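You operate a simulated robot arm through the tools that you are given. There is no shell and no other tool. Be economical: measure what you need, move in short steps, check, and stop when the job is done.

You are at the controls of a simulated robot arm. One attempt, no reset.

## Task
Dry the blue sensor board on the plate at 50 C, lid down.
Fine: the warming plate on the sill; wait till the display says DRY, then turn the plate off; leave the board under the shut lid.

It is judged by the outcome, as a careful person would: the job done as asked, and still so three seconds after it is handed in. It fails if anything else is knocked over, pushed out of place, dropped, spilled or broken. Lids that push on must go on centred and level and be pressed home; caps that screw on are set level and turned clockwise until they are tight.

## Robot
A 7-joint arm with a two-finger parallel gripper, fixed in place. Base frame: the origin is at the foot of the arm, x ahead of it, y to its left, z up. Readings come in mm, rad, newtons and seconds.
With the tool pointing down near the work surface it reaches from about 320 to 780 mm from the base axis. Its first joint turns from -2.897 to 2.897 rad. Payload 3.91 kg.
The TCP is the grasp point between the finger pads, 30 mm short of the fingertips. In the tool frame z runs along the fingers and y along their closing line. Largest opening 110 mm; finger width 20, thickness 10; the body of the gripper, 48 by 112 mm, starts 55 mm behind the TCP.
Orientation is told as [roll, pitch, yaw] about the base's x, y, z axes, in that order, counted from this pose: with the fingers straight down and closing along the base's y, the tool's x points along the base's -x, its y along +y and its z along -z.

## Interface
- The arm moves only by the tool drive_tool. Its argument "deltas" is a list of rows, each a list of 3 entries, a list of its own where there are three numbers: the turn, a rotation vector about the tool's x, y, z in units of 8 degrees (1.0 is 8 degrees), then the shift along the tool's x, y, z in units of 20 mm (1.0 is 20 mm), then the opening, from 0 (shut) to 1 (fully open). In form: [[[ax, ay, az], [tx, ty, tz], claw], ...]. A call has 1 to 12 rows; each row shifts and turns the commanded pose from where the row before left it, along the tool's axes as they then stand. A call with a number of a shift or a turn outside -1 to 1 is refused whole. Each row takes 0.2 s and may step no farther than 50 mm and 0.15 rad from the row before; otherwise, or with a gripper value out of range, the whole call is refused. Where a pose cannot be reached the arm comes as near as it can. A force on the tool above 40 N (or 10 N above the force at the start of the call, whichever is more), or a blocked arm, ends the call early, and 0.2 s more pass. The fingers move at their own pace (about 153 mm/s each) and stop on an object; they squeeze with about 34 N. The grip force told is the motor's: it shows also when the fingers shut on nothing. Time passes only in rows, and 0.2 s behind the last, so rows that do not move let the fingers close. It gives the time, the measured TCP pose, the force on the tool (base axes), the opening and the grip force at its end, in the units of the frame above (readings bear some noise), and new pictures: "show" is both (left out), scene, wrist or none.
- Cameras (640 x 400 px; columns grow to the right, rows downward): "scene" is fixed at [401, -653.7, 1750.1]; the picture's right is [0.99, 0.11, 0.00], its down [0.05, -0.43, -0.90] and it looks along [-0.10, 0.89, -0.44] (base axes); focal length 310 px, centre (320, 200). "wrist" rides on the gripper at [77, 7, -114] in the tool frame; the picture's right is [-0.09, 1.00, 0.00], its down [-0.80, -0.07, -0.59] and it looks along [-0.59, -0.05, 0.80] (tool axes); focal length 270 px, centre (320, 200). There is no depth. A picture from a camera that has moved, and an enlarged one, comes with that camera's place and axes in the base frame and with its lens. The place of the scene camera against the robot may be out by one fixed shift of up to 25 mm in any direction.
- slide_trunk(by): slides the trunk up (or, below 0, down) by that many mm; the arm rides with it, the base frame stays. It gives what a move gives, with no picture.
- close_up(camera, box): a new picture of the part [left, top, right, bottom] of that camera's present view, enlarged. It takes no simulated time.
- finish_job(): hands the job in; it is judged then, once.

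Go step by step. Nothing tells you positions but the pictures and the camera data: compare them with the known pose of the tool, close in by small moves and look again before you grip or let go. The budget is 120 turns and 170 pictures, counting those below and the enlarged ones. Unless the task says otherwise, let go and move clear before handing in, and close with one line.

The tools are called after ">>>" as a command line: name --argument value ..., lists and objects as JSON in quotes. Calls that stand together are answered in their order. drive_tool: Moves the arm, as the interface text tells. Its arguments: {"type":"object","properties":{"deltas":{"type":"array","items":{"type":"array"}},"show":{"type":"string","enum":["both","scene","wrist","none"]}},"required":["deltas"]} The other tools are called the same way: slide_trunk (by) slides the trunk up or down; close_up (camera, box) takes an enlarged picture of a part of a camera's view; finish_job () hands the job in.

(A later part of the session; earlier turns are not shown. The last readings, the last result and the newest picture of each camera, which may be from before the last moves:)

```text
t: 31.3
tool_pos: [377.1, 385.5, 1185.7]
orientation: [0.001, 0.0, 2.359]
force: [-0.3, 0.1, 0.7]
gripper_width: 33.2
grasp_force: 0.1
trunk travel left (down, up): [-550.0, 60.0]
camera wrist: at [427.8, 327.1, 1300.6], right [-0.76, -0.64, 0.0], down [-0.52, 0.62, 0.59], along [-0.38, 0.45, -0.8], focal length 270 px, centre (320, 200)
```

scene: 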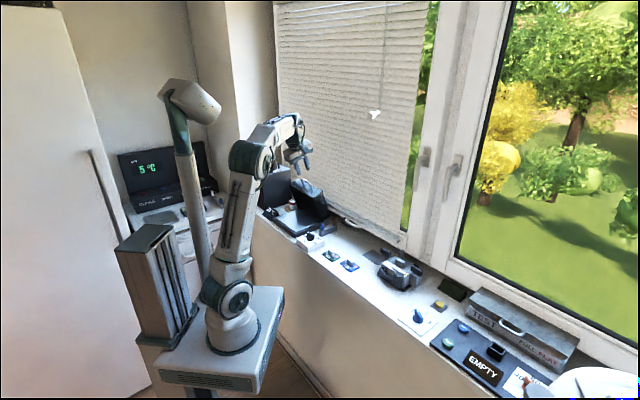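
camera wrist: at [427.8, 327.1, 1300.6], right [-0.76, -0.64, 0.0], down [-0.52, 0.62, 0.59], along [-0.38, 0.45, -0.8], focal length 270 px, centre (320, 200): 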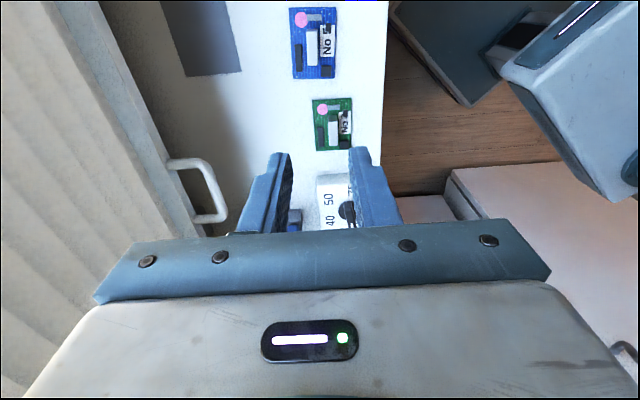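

The blue board is about 40 mm further; I move above it and closer.

>>> drive_tool --deltas '[[[0, 0, 0], [0.4, -0.05, 1], 0.3], [[0, 0, 0], [0.4, -0.05, 1], 0.3], [[0, 0, 0], [0.4, -0.05, 1], 0.3], [[0, 0, 0], [0.4, -0.05, 1], 0.3], [[0, 0, 0], [0.4, -0.05, 1], 0.3]]' --show "wrist"

>>> close_up --camera "wrist" --box '[240, 70, 400, 190]'

>>> close_up --camera "scene" --box '[310, 230, 390, 290]'

```text
t: 32.5
tool_pos: [407.9, 363.8, 1083.9]
orientation: [0.001, 0.0, 2.36]
force: [-0.2, -0.6, -0.2]
gripper_width: 32.8
grasp_force: 0.0
trunk travel left (down, up): [-550.0, 60.0]
camera wrist: at [459.1, 304.6, 1199.0], right [-0.76, -0.64, 0.0], down [-0.52, 0.62, 0.59], along [-0.38, 0.45, -0.8], focal length 270 px, centre (320, 200)
```

wrist: 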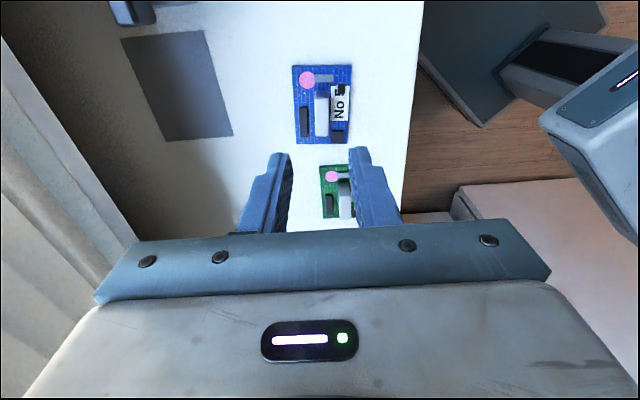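

```text
3.33 times, centred on (320, 130) of wrist
camera zoom: at [459.1, 304.6, 1199.0], right [-0.76, -0.64, 0.0], down [-0.52, 0.62, 0.59], along [-0.38, 0.45, -0.8], focal length 901 px, centre (320, 433)
```

zoom: 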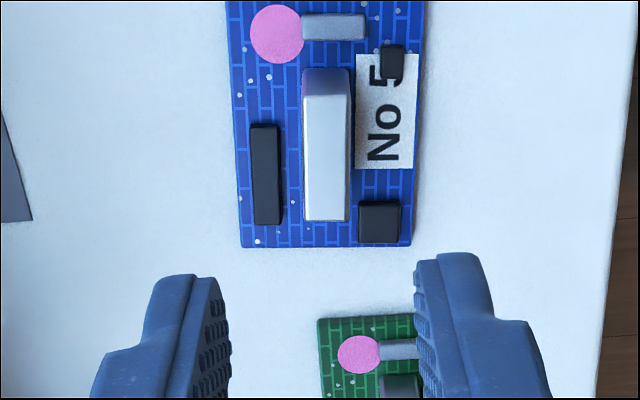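

```text
6.67 times, centred on (350, 260) of scene
camera zoom: at [401.0, -653.7, 1750.1], right [0.99, 0.11, 0.0], down [0.05, -0.43, -0.9], along [-0.1, 0.89, -0.44], focal length 2069 px, centre (120, -200)
```

zoom: 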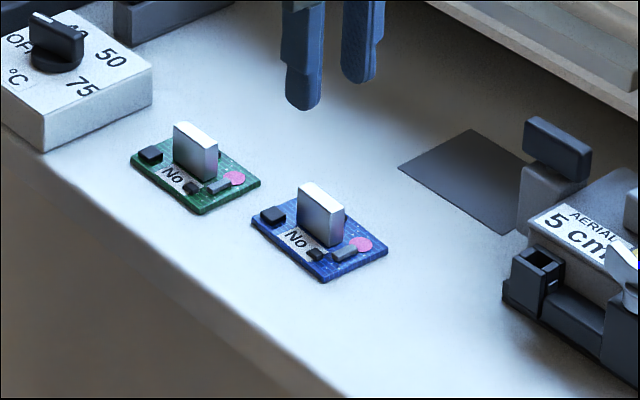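

The board's upright block is about 11 mm thick and 30 mm tall. It is rotated about 6° from the tool, so I align the yaw, centre over it and descend partway.

>>> drive_tool --deltas '[[[0, 0, 0.79], [0.08, 0.11, 0.7], 0.22], [[0, 0, 0], [0, 0, 0.8], 0.22], [[0, 0, 0], [0, 0, 0.7], 0.22]]' --show "wrist"

>>> close_up --camera "wrist" --box '[240, 90, 400, 210]'

>>> close_up --camera "scene" --box '[310, 230, 390, 290]'

```text
t: 33.3
tool_pos: [407.7, 361.4, 1041.9]
orientation: [0.003, 0.0, 2.249]
force: [-0.8, 0.3, 0.2]
gripper_width: 24.0
grasp_force: 0.0
trunk travel left (down, up): [-550.0, 60.0]
camera wrist: at [452.2, 297.8, 1156.4], right [-0.83, -0.56, 0.0], down [-0.45, 0.67, 0.59], along [-0.33, 0.49, -0.8], focal length 270 px, centre (320, 200)
```

wrist: 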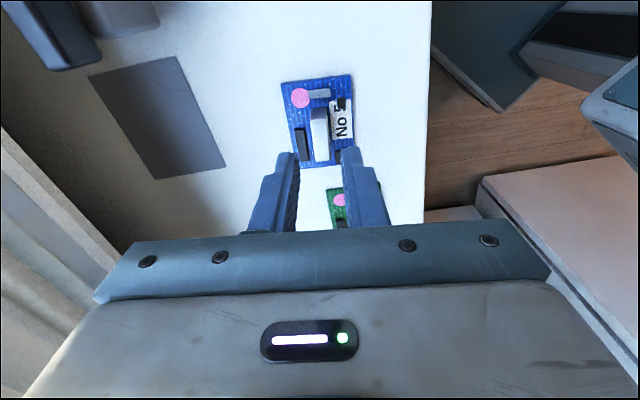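

```text
3.33 times, centred on (320, 150) of wrist
camera zoom: at [452.2, 297.8, 1156.4], right [-0.83, -0.56, 0.0], down [-0.45, 0.67, 0.59], along [-0.33, 0.49, -0.8], focal length 901 px, centre (320, 367)
```

zoom: 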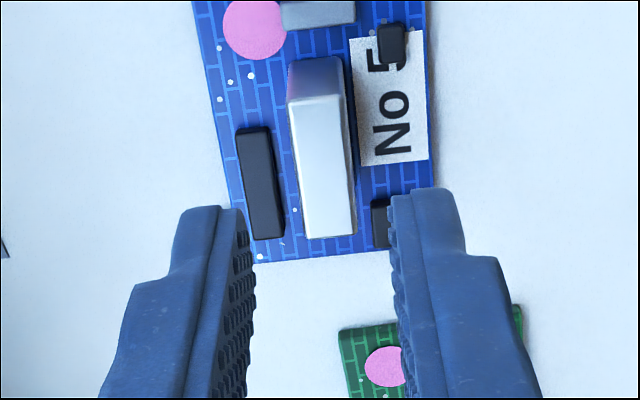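

```text
6.67 times, centred on (350, 260) of scene
camera zoom: at [401.0, -653.7, 1750.1], right [0.99, 0.11, 0.0], down [0.05, -0.43, -0.9], along [-0.1, 0.89, -0.44], focal length 2069 px, centre (120, -200)
```

zoom: 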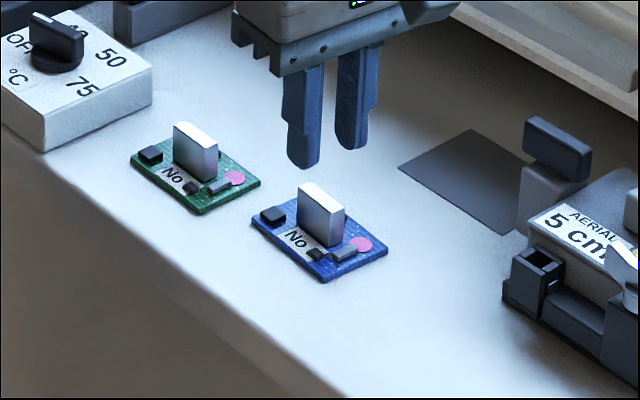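

Aligned within about 1 mm. I descend to grip height.

>>> drive_tool --deltas '[[[0, 0, 0], [0.05, 0.06, 0.8], 0.22], [[0, 0, 0], [0, 0, 0.8], 0.22], [[0, 0, 0], [0, 0, 0.75], 0.22]]' --show "wrist"

>>> close_up --camera "scene" --box '[310, 230, 390, 290]'

>>> close_up --camera "wrist" --box '[240, 110, 400, 230]'

```text
t: 34.1
tool_pos: [409.1, 359.0, 994.9]
orientation: [0.001, 0.002, 2.249]
force: [0.7, 0.0, -0.2]
gripper_width: 24.1
grasp_force: 0.0
trunk travel left (down, up): [-550.0, 60.0]
camera wrist: at [453.1, 296.0, 1110.3], right [-0.83, -0.56, 0.0], down [-0.45, 0.67, 0.59], along [-0.33, 0.49, -0.8], focal length 270 px, centre (320, 200)
```

wrist: 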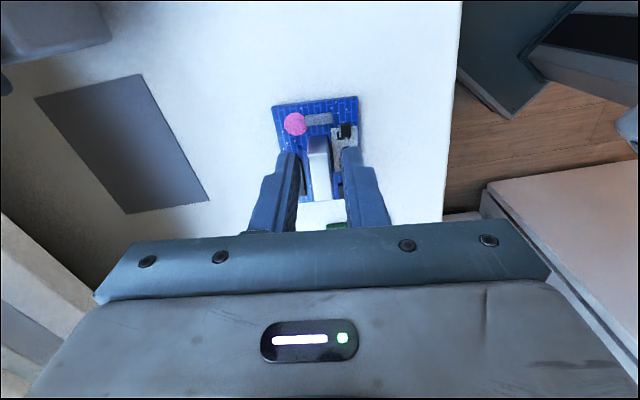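

```text
6.67 times, centred on (350, 260) of scene
camera zoom: at [401.0, -653.7, 1750.1], right [0.99, 0.11, 0.0], down [0.05, -0.43, -0.9], along [-0.1, 0.89, -0.44], focal length 2069 px, centre (120, -200)
```

zoom: 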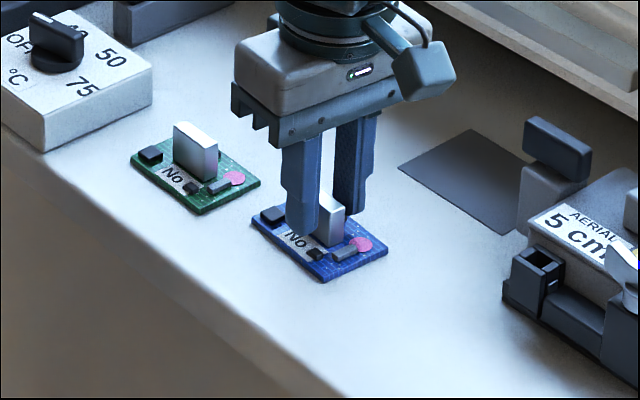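

```text
3.33 times, centred on (320, 170) of wrist
camera zoom: at [453.1, 296.0, 1110.3], right [-0.83, -0.56, 0.0], down [-0.45, 0.67, 0.59], along [-0.33, 0.49, -0.8], focal length 901 px, centre (320, 300)
```

zoom: 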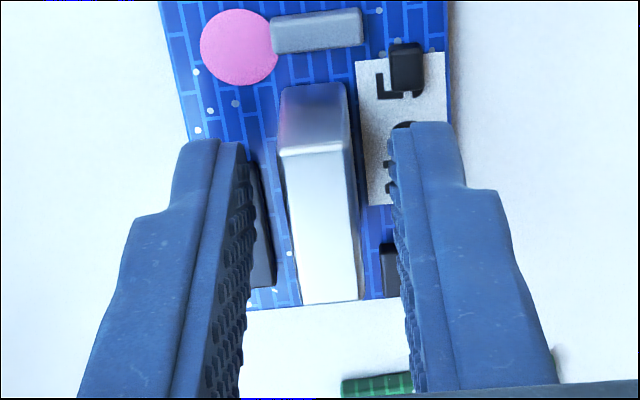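

The block is between the pads. I grip and lift a little, then check.

>>> drive_tool --deltas '[[[0, 0, 0], [0, 0, 0], 0], [[0, 0, 0], [0, 0, 0], 0], [[0, 0, 0], [0, 0, -0.5], 0], [[0, 0, 0], [0, 0, -0.8], 0], [[0, 0, 0], [0, 0, -0.9], 0]]' --show "wrist"

>>> close_up --camera "scene" --box '[310, 220, 390, 280]'

```text
t: 35.3
tool_pos: [409.8, 358.3, 1039.5]
orientation: [0.003, 0.001, 2.249]
force: [0.2, -0.3, -0.1]
gripper_width: 10.7
grasp_force: 33.5
trunk travel left (down, up): [-550.0, 60.0]
camera wrist: at [452.5, 295.4, 1153.7], right [-0.83, -0.56, 0.0], down [-0.45, 0.67, 0.59], along [-0.33, 0.49, -0.8], focal length 270 px, centre (320, 200)
```

wrist: 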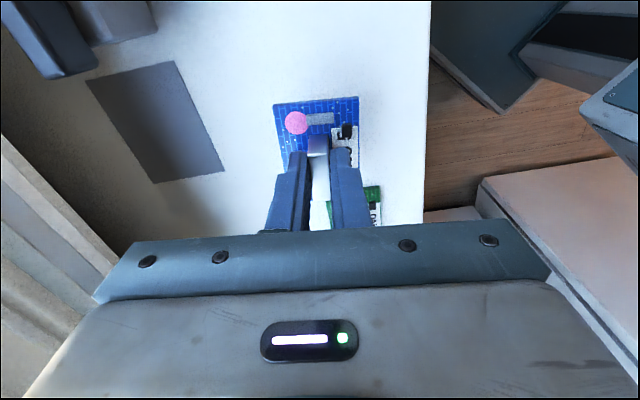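

```text
6.67 times, centred on (350, 250) of scene
camera zoom: at [401.0, -653.7, 1750.1], right [0.99, 0.11, 0.0], down [0.05, -0.43, -0.9], along [-0.1, 0.89, -0.44], focal length 2069 px, centre (120, -133)
```

zoom: 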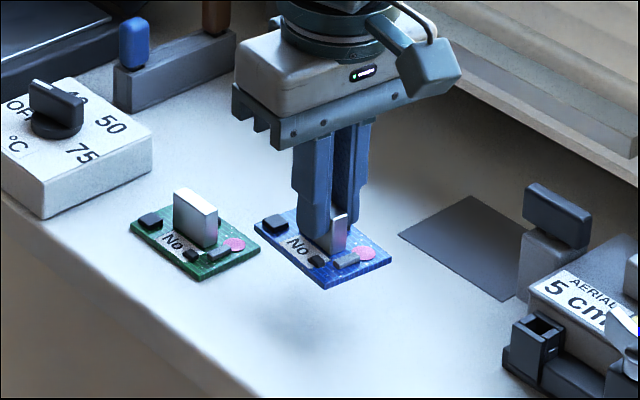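

The board is held level. I raise it to z ≈ 1120, square the yaw to the sill and carry it towards the plate.

>>> drive_tool --deltas '[[[0, 0, 0], [0, 0, -1], 0], [[0, 0, 0], [0, 0, -1], 0], [[0, 0, 0], [0, 0, -1], 0], [[0, 0, -0.4], [0, 0, -1], 0], [[0, 0, -0.37], [0, 0, 0], 0], [[0, 0, 0], [-0.95, 0, 0], 0], [[0, 0, 0], [-0.95, 0, 0], 0], [[0, 0, 0], [-0.95, 0, 0], 0], [[0, 0, 0], [-0.95, 0, 0], 0], [[0, 0, 0], [-0.95, 0, 0], 0], [[0, 0, 0], [-0.95, 0, 0], 0], [[0, 0, 0], [-0.95, 0, 0], 0]]' --show "none"

>>> drive_tool --deltas '[[[0, 0, 0], [-0.95, 0, 0], 0], [[0, 0, 0], [-0.95, 0, 0], 0], [[0, 0, 0], [-0.95, 0, 0], 0], [[0, 0, 0], [-0.95, 0, 0], 0], [[0, 0, 0], [-0.95, 0, 0], 0], [[0, 0, 0], [-0.95, 0, 0], 0], [[0, 0, 0], [-0.95, 0, 0], 0], [[0, 0, 0], [-0.95, 0, 0], 0], [[0, 0, 0], [-0.95, 0, 0], 0]]' --show "both"

```text
t: 37.9
tool_pos: [312.7, 452.2, 1117.1]
orientation: [0.003, 0.002, 2.354]
force: [0.2, 0.0, -0.4]
gripper_width: 11.0
grasp_force: 34.6
trunk travel left (down, up): [-550.0, 60.0]
```

```text
t: 39.9
tool_pos: [192.4, 573.8, 1117.2]
orientation: [0.002, 0.003, 2.359]
force: [-0.4, -0.4, 0.2]
gripper_width: 10.8
grasp_force: 34.6
trunk travel left (down, up): [-550.0, 60.0]
camera wrist: at [242.7, 516.4, 1232.0], right [-0.77, -0.64, 0.0], down [-0.52, 0.62, 0.59], along [-0.38, 0.45, -0.8], focal length 270 px, centre (320, 200)
```

scene: 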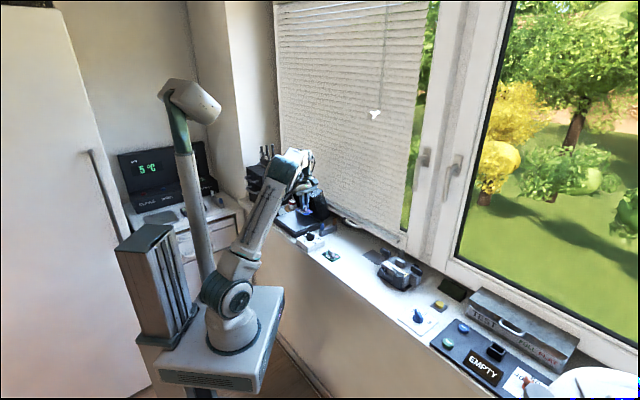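
wrist: 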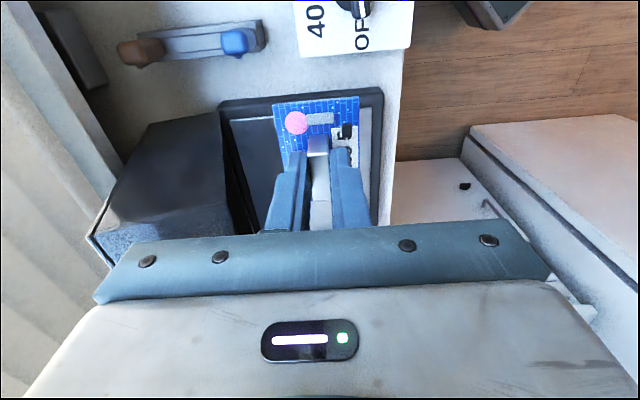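

The plate's base is centred about 91 mm further along the sill and 18 mm towards the window. I move over it and look.

>>> drive_tool --deltas '[[[0, 0, 0], [-0.9, -0.13, 0], 0], [[0, 0, 0], [-0.9, -0.13, 0], 0], [[0, 0, 0], [-0.9, -0.13, 0], 0], [[0, 0, 0], [-0.9, -0.13, 0.5], 0], [[0, 0, 0], [-0.9, -0.13, 0.7], 0]]' --show "wrist"

>>> close_up --camera "scene" --box '[260, 170, 340, 230]'

```text
t: 41.1
tool_pos: [137.9, 647.3, 1095.6]
orientation: [0.001, 0.001, 2.358]
force: [0.3, -0.1, -0.1]
gripper_width: 10.6
grasp_force: 33.9
trunk travel left (down, up): [-550.0, 60.0]
camera wrist: at [187.3, 590.0, 1210.5], right [-0.77, -0.64, 0.0], down [-0.52, 0.62, 0.59], along [-0.38, 0.45, -0.8], focal length 270 px, centre (320, 200)
```

wrist: 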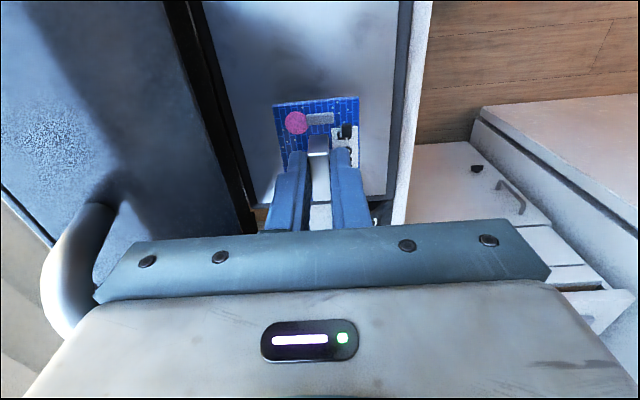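

```text
6.67 times, centred on (300, 200) of scene
camera zoom: at [401.0, -653.7, 1750.1], right [0.99, 0.11, 0.0], down [0.05, -0.43, -0.9], along [-0.1, 0.89, -0.44], focal length 2069 px, centre (453, 200)
```

zoom: 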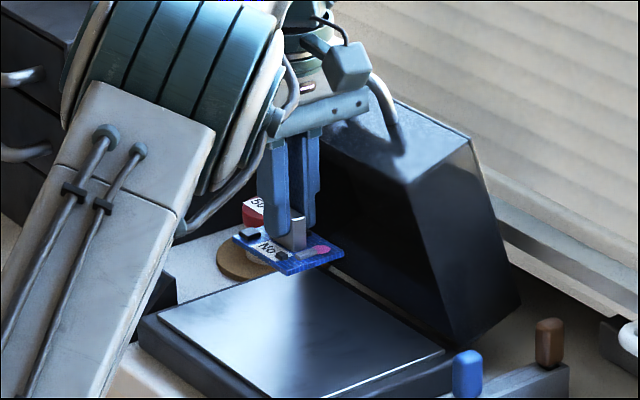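

Centred over the plate. I lower to about 15 mm above the surface, then look.

>>> drive_tool --deltas '[[[0, 0, 0], [0, 0, 0.9], 0], [[0, 0, 0], [0, 0, 0.9], 0], [[0, 0, 0], [0, 0, 0.9], 0]]' --show "none"

>>> close_up --camera "scene" --box '[260, 180, 340, 240]'

```text
t: 41.7
tool_pos: [138.5, 650.9, 1080.8]
orientation: [-0.023, -0.015, 2.357]
force: [-1.5, -2.0, 22.9]
gripper_width: 10.9
grasp_force: 34.3
trunk travel left (down, up): [-550.0, 60.0]
stopped in row 2: the force on the tool passed its limit (the readings are from after the stop); the commanded pose is now the measured one
```

```text
6.67 times, centred on (300, 210) of scene
camera zoom: at [401.0, -653.7, 1750.1], right [0.99, 0.11, 0.0], down [0.05, -0.43, -0.9], along [-0.1, 0.89, -0.44], focal length 2069 px, centre (453, 133)
```

zoom: 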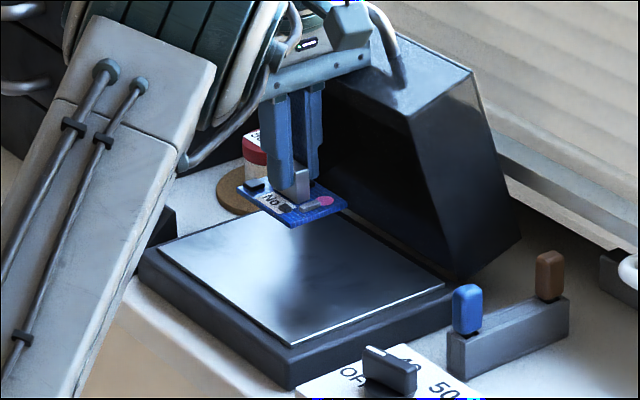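

Something resisted at z 1081: the lid actually stands at only ~75°, and the wide side of the hand touched its upper rim. I back straight up and look.

>>> drive_tool --deltas '[[[0, 0, 0], [0, 0.2, -0.8], 0], [[0, 0, 0], [0, 0.3, -0.9], 0], [[0, 0, 0], [0, 0.3, -0.9], 0]]' --show "wrist"

>>> close_up --camera "scene" --box '[250, 160, 350, 240]'

```text
t: 42.5
tool_pos: [125.9, 637.6, 1127.5]
orientation: [-0.012, -0.011, 2.359]
force: [-0.9, 0.4, -0.3]
gripper_width: 10.7
grasp_force: 34.6
trunk travel left (down, up): [-550.0, 60.0]
camera wrist: at [175.2, 577.8, 1240.2], right [-0.77, -0.64, -0.01], down [-0.52, 0.61, 0.6], along [-0.38, 0.47, -0.8], focal length 270 px, centre (320, 200)
```

wrist: 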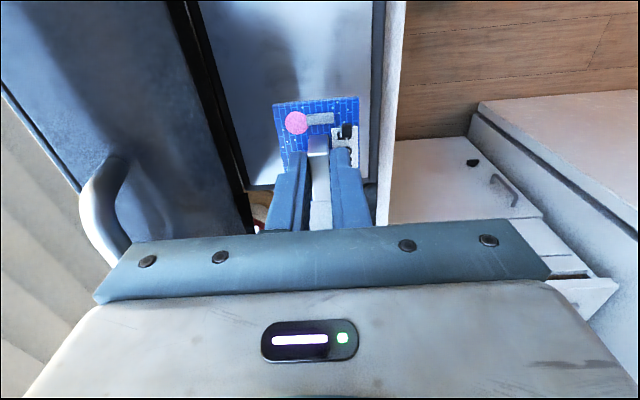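

```text
5.00 times, centred on (300, 200) of scene
camera zoom: at [401.0, -653.7, 1750.1], right [0.99, 0.11, 0.0], down [0.05, -0.43, -0.9], along [-0.1, 0.89, -0.44], focal length 1552 px, centre (420, 200)
```

zoom: 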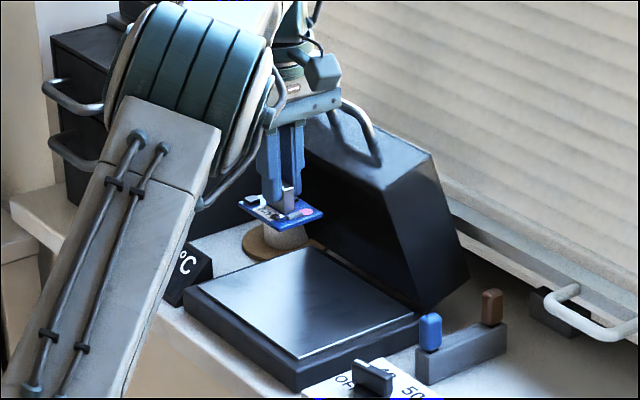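

The lid is holding at about 70°. I'll turn the hand so its narrow side faces the lid, with the camera on the room side. I back off and up first, then rotate.

>>> drive_tool --deltas '[[[0, 0, 0], [0, 0.9, -0.4], 0], [[0, 0, 0], [0, 0.9, -0.4], 0], [[0, 0, 0.9], [0, 0, 0], 0], [[0, 0, 0.94], [0, 0, 0], 0], [[0, 0, 0.94], [0, 0, 0], 0], [[0, 0, 0.94], [0, 0, 0], 0], [[0, 0, 0.94], [0, 0, 0], 0], [[0, 0, 0.94], [0, 0, 0], 0], [[0, 0, 0.94], [0, 0, 0], 0], [[0, 0, 0.94], [0, 0, 0], 0], [[0, 0, 0.94], [0, 0, 0], 0], [[0, 0, 0.94], [0, 0, 0], 0]]' --show "none"

>>> drive_tool --deltas '[[[0, 0, 0.94], [0, 0, 0], 0]]' --show "both"

```text
t: 45.1
tool_pos: [100.7, 612.5, 1141.4]
orientation: [0.006, -0.016, 1.049]
force: [-0.1, 0.6, -1.3]
gripper_width: 10.8
grasp_force: 34.3
trunk travel left (down, up): [-550.0, 60.0]
```

```text
t: 45.5
tool_pos: [101.4, 612.7, 1141.1]
orientation: [0.007, -0.014, 0.916]
force: [-0.1, -0.2, 0.0]
gripper_width: 11.1
grasp_force: 33.8
trunk travel left (down, up): [-550.0, 60.0]
camera wrist: at [48.3, 554.4, 1255.5], right [-0.74, 0.67, 0.01], down [0.54, 0.58, 0.61], along [0.4, 0.45, -0.8], focal length 270 px, centre (320, 200)
```

scene: 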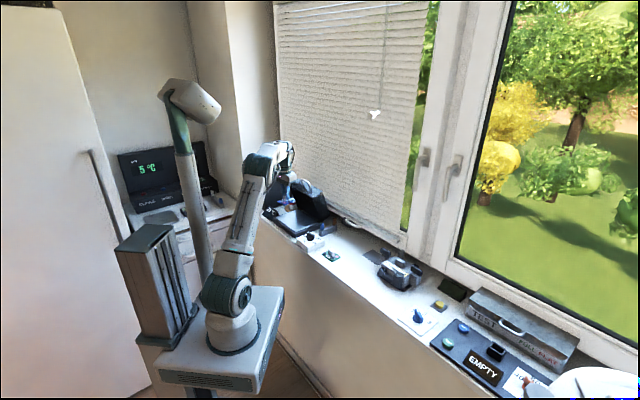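
wrist: 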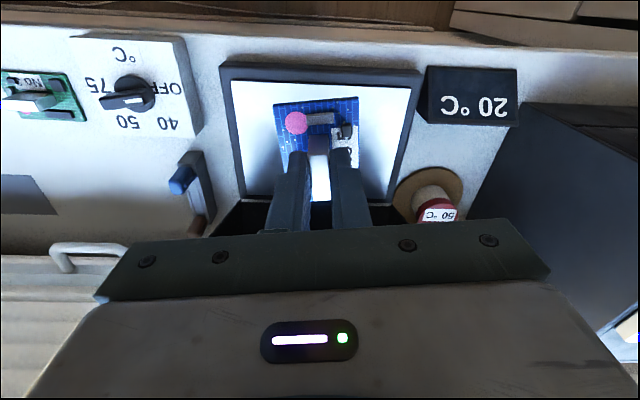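

The view is good. I finish the yaw, move to n' ≈ 530 and descend partway, watching force.

>>> drive_tool --deltas '[[[0, 0.1, 0.94], [0, 0, 0], 0], [[0, 0, 0], [-0.4, 0, 0.8], 0], [[0, 0, 0], [-0.4, 0, 0.8], 0], [[0, 0, 0], [-0.4, 0, 0.8], 0]]' --show "wrist"

>>> close_up --camera "scene" --box '[250, 160, 350, 240]'

```text
t: 46.5
tool_pos: [116.5, 629.9, 1092.5]
orientation: [0.007, 0.0, 0.79]
force: [-0.4, 1.0, -1.1]
gripper_width: 10.8
grasp_force: 33.7
trunk travel left (down, up): [-550.0, 60.0]
camera wrist: at [58.9, 580.0, 1207.5], right [-0.64, 0.76, 0.01], down [0.62, 0.51, 0.59], along [0.45, 0.39, -0.8], focal length 270 px, centre (320, 200)
```

wrist: 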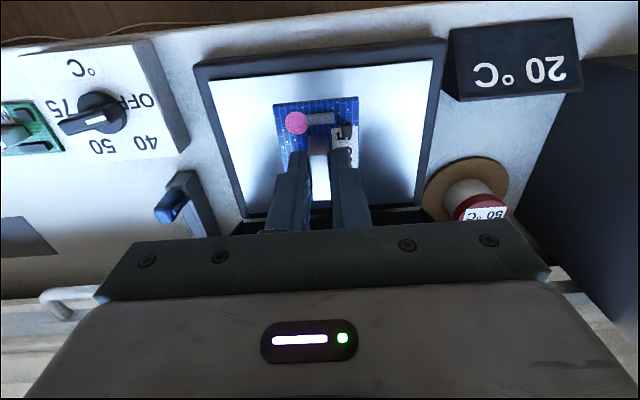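

```text
5.00 times, centred on (300, 200) of scene
camera zoom: at [401.0, -653.7, 1750.1], right [0.99, 0.11, 0.0], down [0.05, -0.43, -0.9], along [-0.1, 0.89, -0.44], focal length 1552 px, centre (420, 200)
```

zoom: 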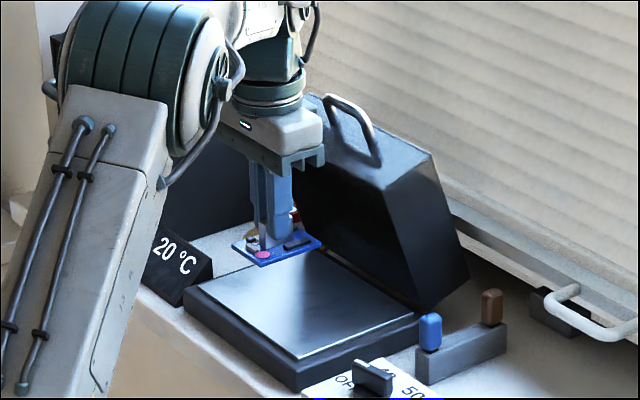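

Clear so far; the board is over the plate. I go lower.

>>> drive_tool --deltas '[[[0, 0, 0], [0, 0, 0.7], 0], [[0, 0, 0], [0, 0, 0.7], 0], [[0, 0, 0], [0, 0, 0.7], 0], [[0, 0, 0], [0, 0, 0.5], 0]]' --show "wrist"

>>> close_up --camera "scene" --box '[260, 170, 340, 230]'

```text
t: 47.5
tool_pos: [117.0, 630.4, 1042.7]
orientation: [0.009, 0.001, 0.787]
force: [-0.4, -0.8, -0.5]
gripper_width: 10.6
grasp_force: 33.8
trunk travel left (down, up): [-550.0, 60.0]
camera wrist: at [59.4, 580.5, 1156.5], right [-0.64, 0.76, 0.01], down [0.62, 0.51, 0.59], along [0.45, 0.39, -0.81], focal length 270 px, centre (320, 200)
```

wrist: 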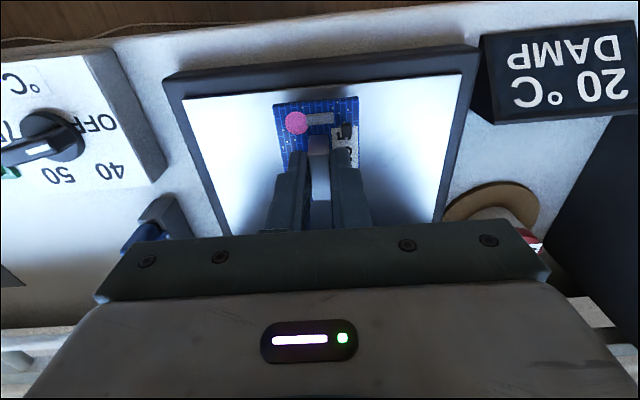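

```text
6.67 times, centred on (300, 200) of scene
camera zoom: at [401.0, -653.7, 1750.1], right [0.99, 0.11, 0.0], down [0.05, -0.43, -0.9], along [-0.1, 0.89, -0.44], focal length 2069 px, centre (453, 200)
```

zoom: 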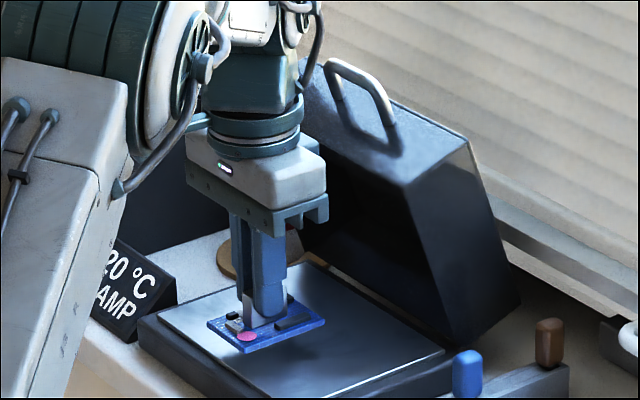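

The board is ~20 mm above the plate and the display now reads "20 °C DAMP". I nudge 5 mm further in and lower slowly to contact.

>>> drive_tool --deltas '[[[0, 0, 0], [-0.25, 0, 0.1], 0], [[0, 0, 0], [0, 0, 0.2], 0], [[0, 0, 0], [0, 0, 0.2], 0]]' --show "none"

>>> drive_tool --deltas '[[[0, 0, 0], [0, 0, 0.15], 0]]' --show "none"

>>> drive_tool --deltas '[[[0, 0, 0], [0, 0, 0.15], 0]]' --show "none"

>>> close_up --camera "scene" --box '[260, 180, 340, 240]'

```text
t: 48.3
tool_pos: [121.0, 633.3, 1030.7]
orientation: [0.008, 0.001, 0.788]
force: [0.2, -0.1, -0.6]
gripper_width: 10.9
grasp_force: 33.6
trunk travel left (down, up): [-550.0, 60.0]
```

```text
t: 48.7
tool_pos: [120.7, 634.3, 1029.0]
orientation: [0.01, 0.001, 0.79]
force: [0.0, 0.0, 0.2]
gripper_width: 10.8
grasp_force: 34.1
trunk travel left (down, up): [-550.0, 60.0]
```

```text
t: 49.1
tool_pos: [120.4, 632.1, 1025.1]
orientation: [0.009, -0.001, 0.789]
force: [0.1, -0.7, 2.5]
gripper_width: 10.8
grasp_force: 34.1
trunk travel left (down, up): [-550.0, 60.0]
```

```text
6.67 times, centred on (300, 210) of scene
camera zoom: at [401.0, -653.7, 1750.1], right [0.99, 0.11, 0.0], down [0.05, -0.43, -0.9], along [-0.1, 0.89, -0.44], focal length 2069 px, centre (453, 133)
```

zoom: 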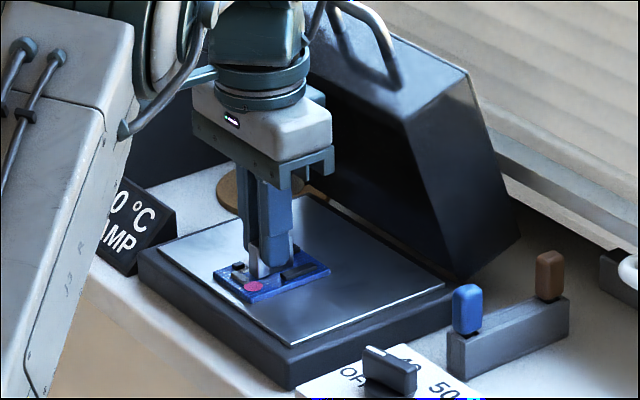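

The board just touches the plate. I press a hair further, open the fingers and rise straight up.

>>> drive_tool --deltas '[[[0, 0, 0], [0, 0, 0.08], 0], [[0, 0, 0], [0, 0, 0], 0.28], [[0, 0, 0], [0, 0, 0], 0.28], [[0, 0, 0], [0, 0, -0.5], 0.28], [[0, 0, 0], [0, 0, -1], 0.28], [[0, 0, 0], [0, 0, -1], 0.28], [[0, 0, 0], [0.5, 0, -1], 0.28], [[0, 0, 0], [0.9, 0, -1], 0.28], [[0, 0, 0], [0.9, 0, -1], 0.28]]' --show "wrist"

>>> close_up --camera "scene" --box '[250, 160, 350, 240]'

```text
t: 51.1
tool_pos: [87.1, 601.5, 1134.8]
orientation: [0.01, 0.0, 0.789]
force: [0.1, 0.0, 0.7]
gripper_width: 30.7
grasp_force: 0.1
trunk travel left (down, up): [-550.0, 60.0]
camera wrist: at [29.0, 551.2, 1248.9], right [-0.64, 0.76, 0.01], down [0.62, 0.51, 0.59], along [0.45, 0.39, -0.81], focal length 270 px, centre (320, 200)
```

wrist: 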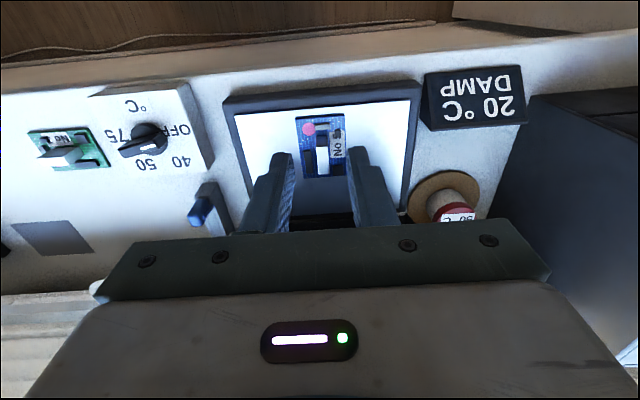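

```text
5.00 times, centred on (300, 200) of scene
camera zoom: at [401.0, -653.7, 1750.1], right [0.99, 0.11, 0.0], down [0.05, -0.43, -0.9], along [-0.1, 0.89, -0.44], focal length 1552 px, centre (420, 200)
```

zoom: 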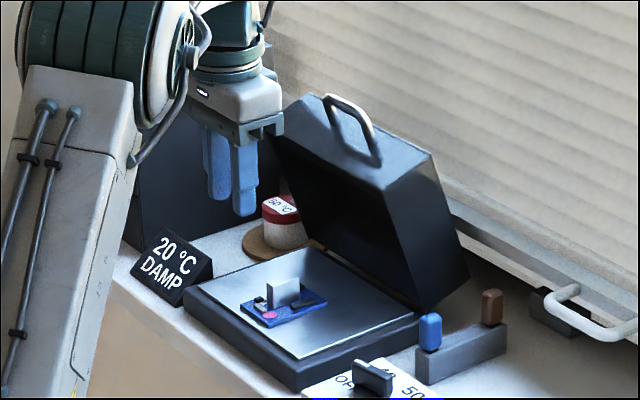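

The board sits well on the plate. Now I shut the lid: I turn the wrist back so the fingers can take the handle bar.

>>> drive_tool --deltas '[[[0, 0, -0.94], [0, 0, -0.5], 0.28], [[0, 0, -0.94], [0, 0, -0.5], 0.28], [[0, 0, -0.94], [0, 0, -0.5], 0.28], [[0, 0, -0.94], [0, 0, -0.5], 0.28], [[0, 0, -0.94], [0, 0, -0.5], 0.28], [[0, 0, -0.94], [0, 0, 0], 0.28], [[0, 0, -0.94], [0, 0, 0], 0.28], [[0, 0, -0.94], [0, 0, 0], 0.28], [[0, 0, -0.94], [0, 0, 0], 0.28], [[0, 0, -0.94], [0, 0, 0], 0.28], [[0, 0, -0.94], [0, 0, 0], 0.28], [[0, 0, -0.94], [0, 0, 0], 0.28]]' --show "none"

>>> drive_tool --deltas '[[[0.9, 0, 0], [0, -0.6, 0], 0.28], [[0.9, 0, 0], [0, -0.6, 0], 0.28], [[0.7, 0, 0], [0, -0.6, 0], 0.28]]' --show "both"

```text
t: 53.7
tool_pos: [89.2, 600.4, 1183.2]
orientation: [0.002, -0.008, 2.365]
force: [-0.2, -1.3, -0.8]
gripper_width: 30.7
grasp_force: 0.1
trunk travel left (down, up): [-550.0, 60.0]
```

```text
t: 54.5
tool_pos: [113.8, 626.1, 1187.5]
orientation: [-0.349, -0.01, 2.363]
force: [-0.6, 0.0, -0.1]
gripper_width: 30.7
grasp_force: 0.1
trunk travel left (down, up): [-550.0, 60.0]
camera wrist: at [137.8, 538.9, 1292.9], right [-0.72, -0.6, -0.34], down [-0.66, 0.46, 0.59], along [-0.2, 0.65, -0.73], focal length 270 px, centre (320, 200)
```

scene: 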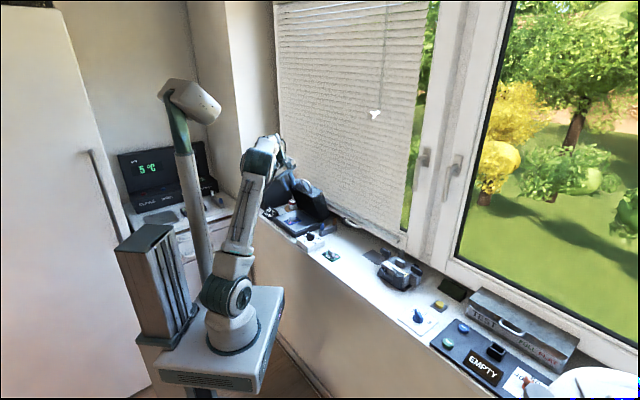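
wrist: 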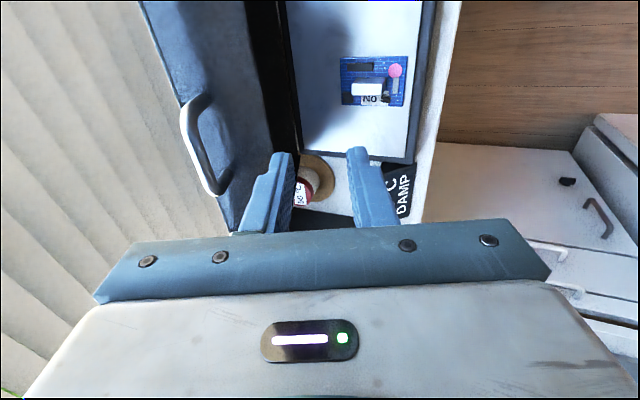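

The handle is about 80 mm along the closing axis and ~50 mm ahead. I slide over it with clearance and re-check.

>>> drive_tool --deltas '[[[0, 0, 0], [0, -0.9, -0.2], 0.36], [[0, 0, 0], [0, -0.9, -0.2], 0.36], [[0, 0, 0], [0, -0.9, 0], 0.36], [[0, 0, 0], [0, -0.9, 0], 0.36]]' --show "wrist"

>>> close_up --camera "scene" --box '[260, 140, 340, 200]'

```text
t: 55.5
tool_pos: [159.8, 673.7, 1219.5]
orientation: [-0.348, -0.007, 2.363]
force: [-0.2, 0.9, -0.4]
gripper_width: 39.5
grasp_force: 0.0
trunk travel left (down, up): [-550.0, 60.0]
camera wrist: at [183.6, 587.0, 1324.3], right [-0.72, -0.6, -0.34], down [-0.66, 0.46, 0.59], along [-0.2, 0.65, -0.73], focal length 270 px, centre (320, 200)
```

wrist: 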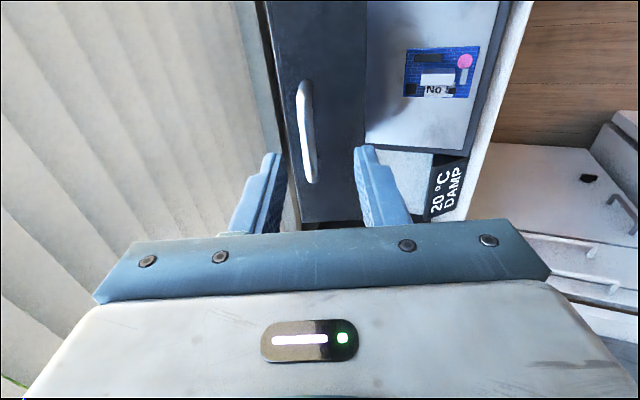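

```text
6.67 times, centred on (300, 170) of scene
camera zoom: at [401.0, -653.7, 1750.1], right [0.99, 0.11, 0.0], down [0.05, -0.43, -0.9], along [-0.1, 0.89, -0.44], focal length 2069 px, centre (453, 400)
```

zoom: 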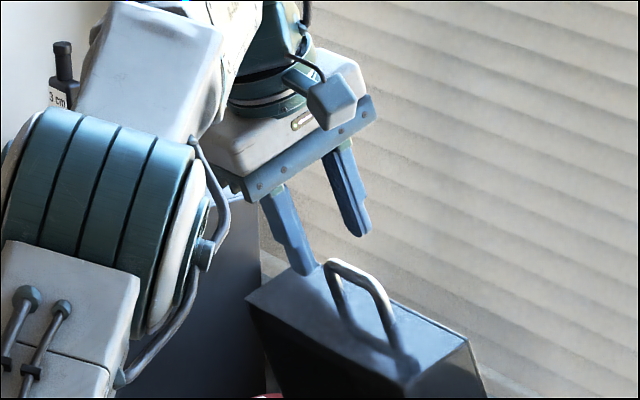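

The bar is at tool offset (6, -8.5, 60). I centre on it, advance 40 mm, then close.

>>> drive_tool --deltas '[[[0, 0, 0], [0.3, -0.43, 0], 0.36], [[0, 0, 0], [0, 0, 0.7], 0.3], [[0, 0, 0], [0, 0, 0.7], 0.3], [[0, 0, 0], [0, 0, 0.5], 0.3]]' --show "wrist"

>>> close_up --camera "wrist" --box '[220, 80, 420, 240]'

>>> close_up --camera "scene" --box '[260, 140, 340, 200]'

```text
t: 56.5
tool_pos: [178.4, 682.5, 1188.3]
orientation: [-0.35, -0.009, 2.364]
force: [0.3, 0.0, 0.0]
gripper_width: 33.2
grasp_force: 0.0
trunk travel left (down, up): [-550.0, 60.0]
camera wrist: at [202.6, 596.6, 1291.5], right [-0.72, -0.6, -0.34], down [-0.66, 0.46, 0.59], along [-0.2, 0.65, -0.73], focal length 270 px, centre (320, 200)
```

wrist: 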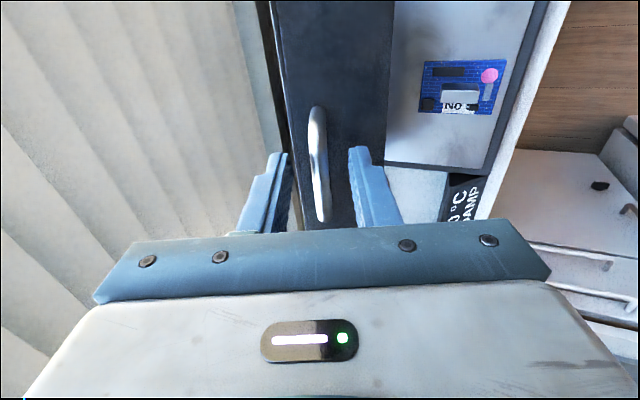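

```text
2.50 times, centred on (320, 160) of wrist
camera zoom: at [202.6, 596.6, 1291.5], right [-0.72, -0.6, -0.34], down [-0.66, 0.46, 0.59], along [-0.2, 0.65, -0.73], focal length 676 px, centre (320, 300)
```

zoom: 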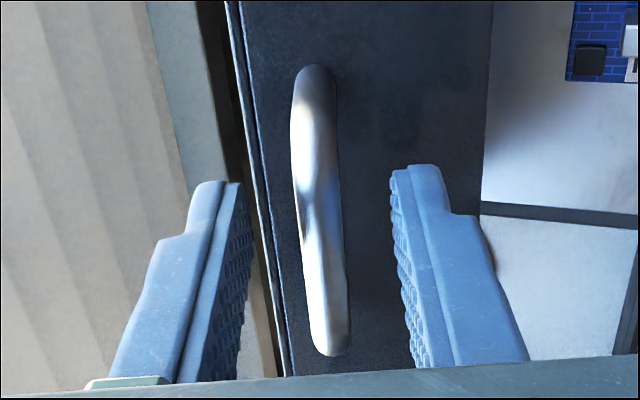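

```text
6.67 times, centred on (300, 170) of scene
camera zoom: at [401.0, -653.7, 1750.1], right [0.99, 0.11, 0.0], down [0.05, -0.43, -0.9], along [-0.1, 0.89, -0.44], focal length 2069 px, centre (453, 400)
```

zoom: 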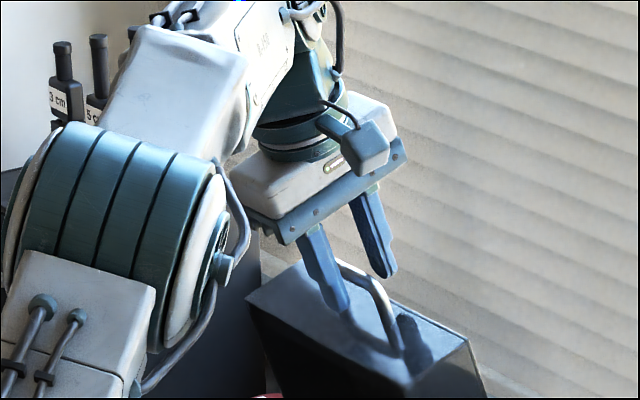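

The bar is between the pads near the tips; I advance 10 mm more and grip it.

>>> drive_tool --deltas '[[[0, 0, 0], [0, 0, 0.5], 0.3], [[0, 0, 0], [0, 0, 0], 0], [[0, 0, 0], [0, 0, 0], 0], [[0, 0, 0], [0, 0, 0], 0]]' --show "wrist"

```text
t: 57.5
tool_pos: [181.0, 683.6, 1178.0]
orientation: [-0.345, -0.008, 2.364]
force: [-0.1, 0.0, -1.6]
gripper_width: 9.1
grasp_force: 44.5
trunk travel left (down, up): [-550.0, 60.0]
camera wrist: at [205.5, 597.9, 1283.0], right [-0.72, -0.6, -0.34], down [-0.66, 0.46, 0.59], along [-0.2, 0.65, -0.73], focal length 270 px, centre (320, 200)
```

wrist: 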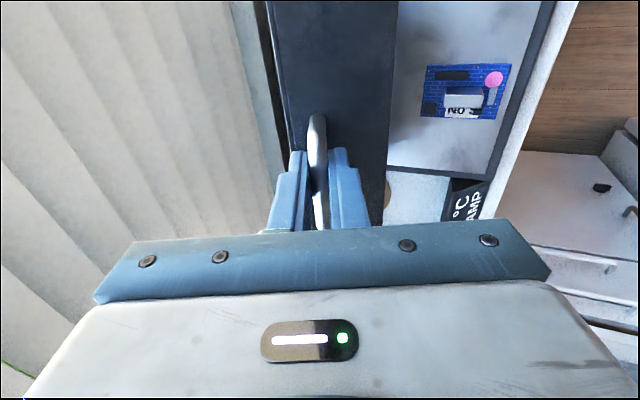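

Gripped with no strain. I lower the lid along the same arc, in stages.

>>> drive_tool --deltas '[[[0, 0, 0], [0, 0.98, -0.17], 0], [[0, 0, 0], [0, 0.99, -0.06], 0], [[0, 0, 0], [0, 0.99, 0.04], 0]]' --show "none"

>>> drive_tool --deltas '[[[0, 0, 0], [0, 0.98, 0.14], 0], [[0, 0, 0], [0, 0.97, 0.245], 0], [[0, 0, 0], [0, 0.93, 0.34], 0]]' --show "wrist"

>>> close_up --camera "scene" --box '[250, 150, 350, 230]'

```text
t: 58.3
tool_pos: [141.6, 643.0, 1161.4]
orientation: [-0.348, -0.009, 2.364]
force: [0.8, -0.4, -0.9]
gripper_width: 9.2
grasp_force: 44.9
trunk travel left (down, up): [-550.0, 60.0]
```

```text
t: 59.1
tool_pos: [106.2, 609.8, 1128.6]
orientation: [-0.345, -0.008, 2.364]
force: [0.9, -1.3, -1.2]
gripper_width: 9.3
grasp_force: 45.2
trunk travel left (down, up): [-550.0, 60.0]
camera wrist: at [130.1, 522.4, 1232.8], right [-0.72, -0.6, -0.34], down [-0.66, 0.46, 0.59], along [-0.2, 0.65, -0.73], focal length 270 px, centre (320, 200)
```

wrist: 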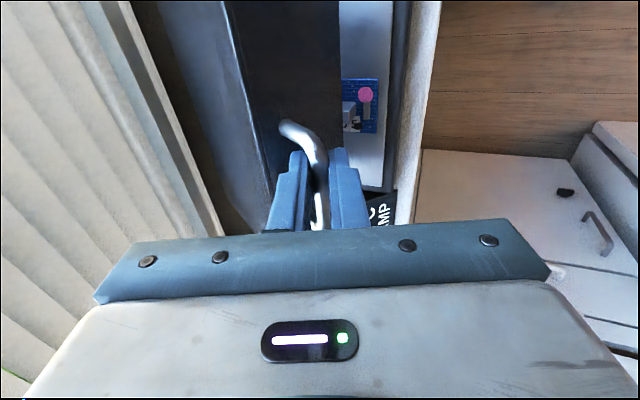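

```text
5.00 times, centred on (300, 190) of scene
camera zoom: at [401.0, -653.7, 1750.1], right [0.99, 0.11, 0.0], down [0.05, -0.43, -0.9], along [-0.1, 0.89, -0.44], focal length 1552 px, centre (420, 250)
```

zoom: 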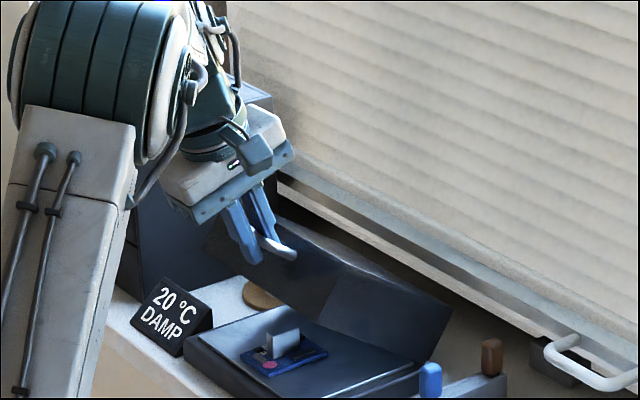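

Lowering smoothly, and the board stays clear underneath. I continue to closed while easing the tilt.

>>> drive_tool --deltas '[[[-0.4, 0, 0], [0, 0.86, 0.44], 0], [[-0.4, 0, 0], [0, 0.8, 0.57], 0], [[-0.4, 0, 0], [0, 0.7, 0.68], 0]]' --show "none"

>>> drive_tool --deltas '[[[0, 0, 0], [0, 0.57, 0.82], 0], [[0, 0, 0], [0, 0.48, 0.86], 0]]' --show "wrist"

>>> close_up --camera "scene" --box '[250, 160, 350, 240]'

```text
t: 59.9
tool_pos: [80.7, 584.8, 1082.4]
orientation: [-0.179, -0.009, 2.364]
force: [3.0, 2.4, -1.4]
gripper_width: 9.5
grasp_force: 45.2
trunk travel left (down, up): [-550.0, 60.0]
```

```text
t: 60.5
tool_pos: [69.9, 573.1, 1045.2]
orientation: [-0.18, -0.008, 2.361]
force: [4.7, -3.2, -0.7]
gripper_width: 9.3
grasp_force: 44.7
trunk travel left (down, up): [-550.0, 60.0]
camera wrist: at [107.0, 499.8, 1155.4], right [-0.75, -0.64, -0.18], down [-0.59, 0.53, 0.6], along [-0.29, 0.56, -0.78], focal length 270 px, centre (320, 200)
```

wrist: 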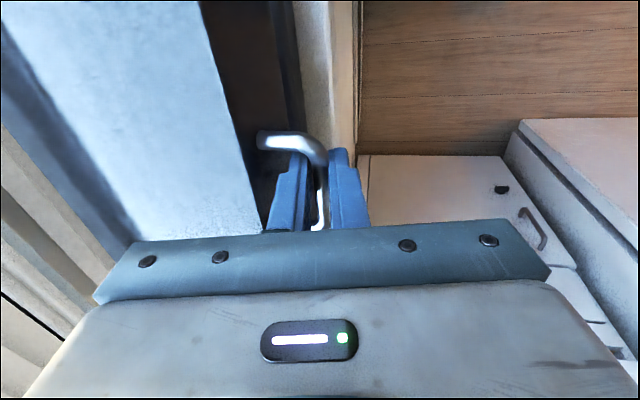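

```text
5.00 times, centred on (300, 200) of scene
camera zoom: at [401.0, -653.7, 1750.1], right [0.99, 0.11, 0.0], down [0.05, -0.43, -0.9], along [-0.1, 0.89, -0.44], focal length 1552 px, centre (420, 200)
```

zoom: 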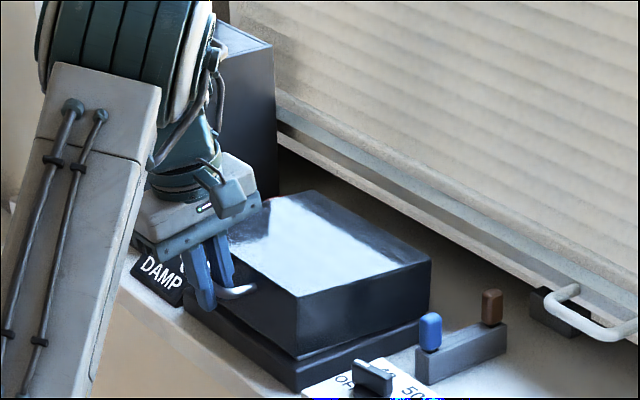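

Nearly shut. I finish in small downward steps, watching the force.

>>> drive_tool --deltas '[[[0, 0, 0], [0.05, 0.13, 0.25], 0], [[0, 0, 0], [0.05, 0.13, 0.25], 0], [[0, 0, 0], [0, 0.1, 0.25], 0]]' --show "none"

>>> drive_tool --deltas '[[[0, 0, 0], [0, 0.06, 0.2], 0]]' --show "none"

>>> close_up --camera "scene" --box '[260, 180, 340, 240]'

```text
t: 61.3
tool_pos: [67.8, 569.8, 1029.9]
orientation: [-0.181, -0.01, 2.363]
force: [3.7, 3.5, 5.9]
gripper_width: 9.5
grasp_force: 45.4
trunk travel left (down, up): [-550.0, 60.0]
```

```text
t: 61.7
tool_pos: [67.3, 568.2, 1029.0]
orientation: [-0.189, -0.017, 2.363]
force: [5.5, 6.7, 28.0]
gripper_width: 9.6
grasp_force: 44.8
trunk travel left (down, up): [-550.0, 60.0]
```

```text
6.67 times, centred on (300, 210) of scene
camera zoom: at [401.0, -653.7, 1750.1], right [0.99, 0.11, 0.0], down [0.05, -0.43, -0.9], along [-0.1, 0.89, -0.44], focal length 2069 px, centre (453, 133)
```

zoom: 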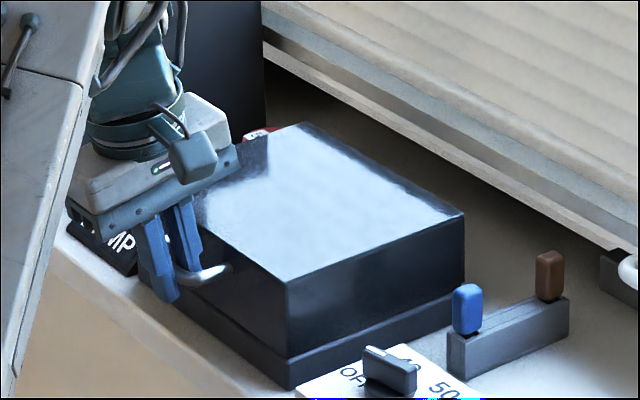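

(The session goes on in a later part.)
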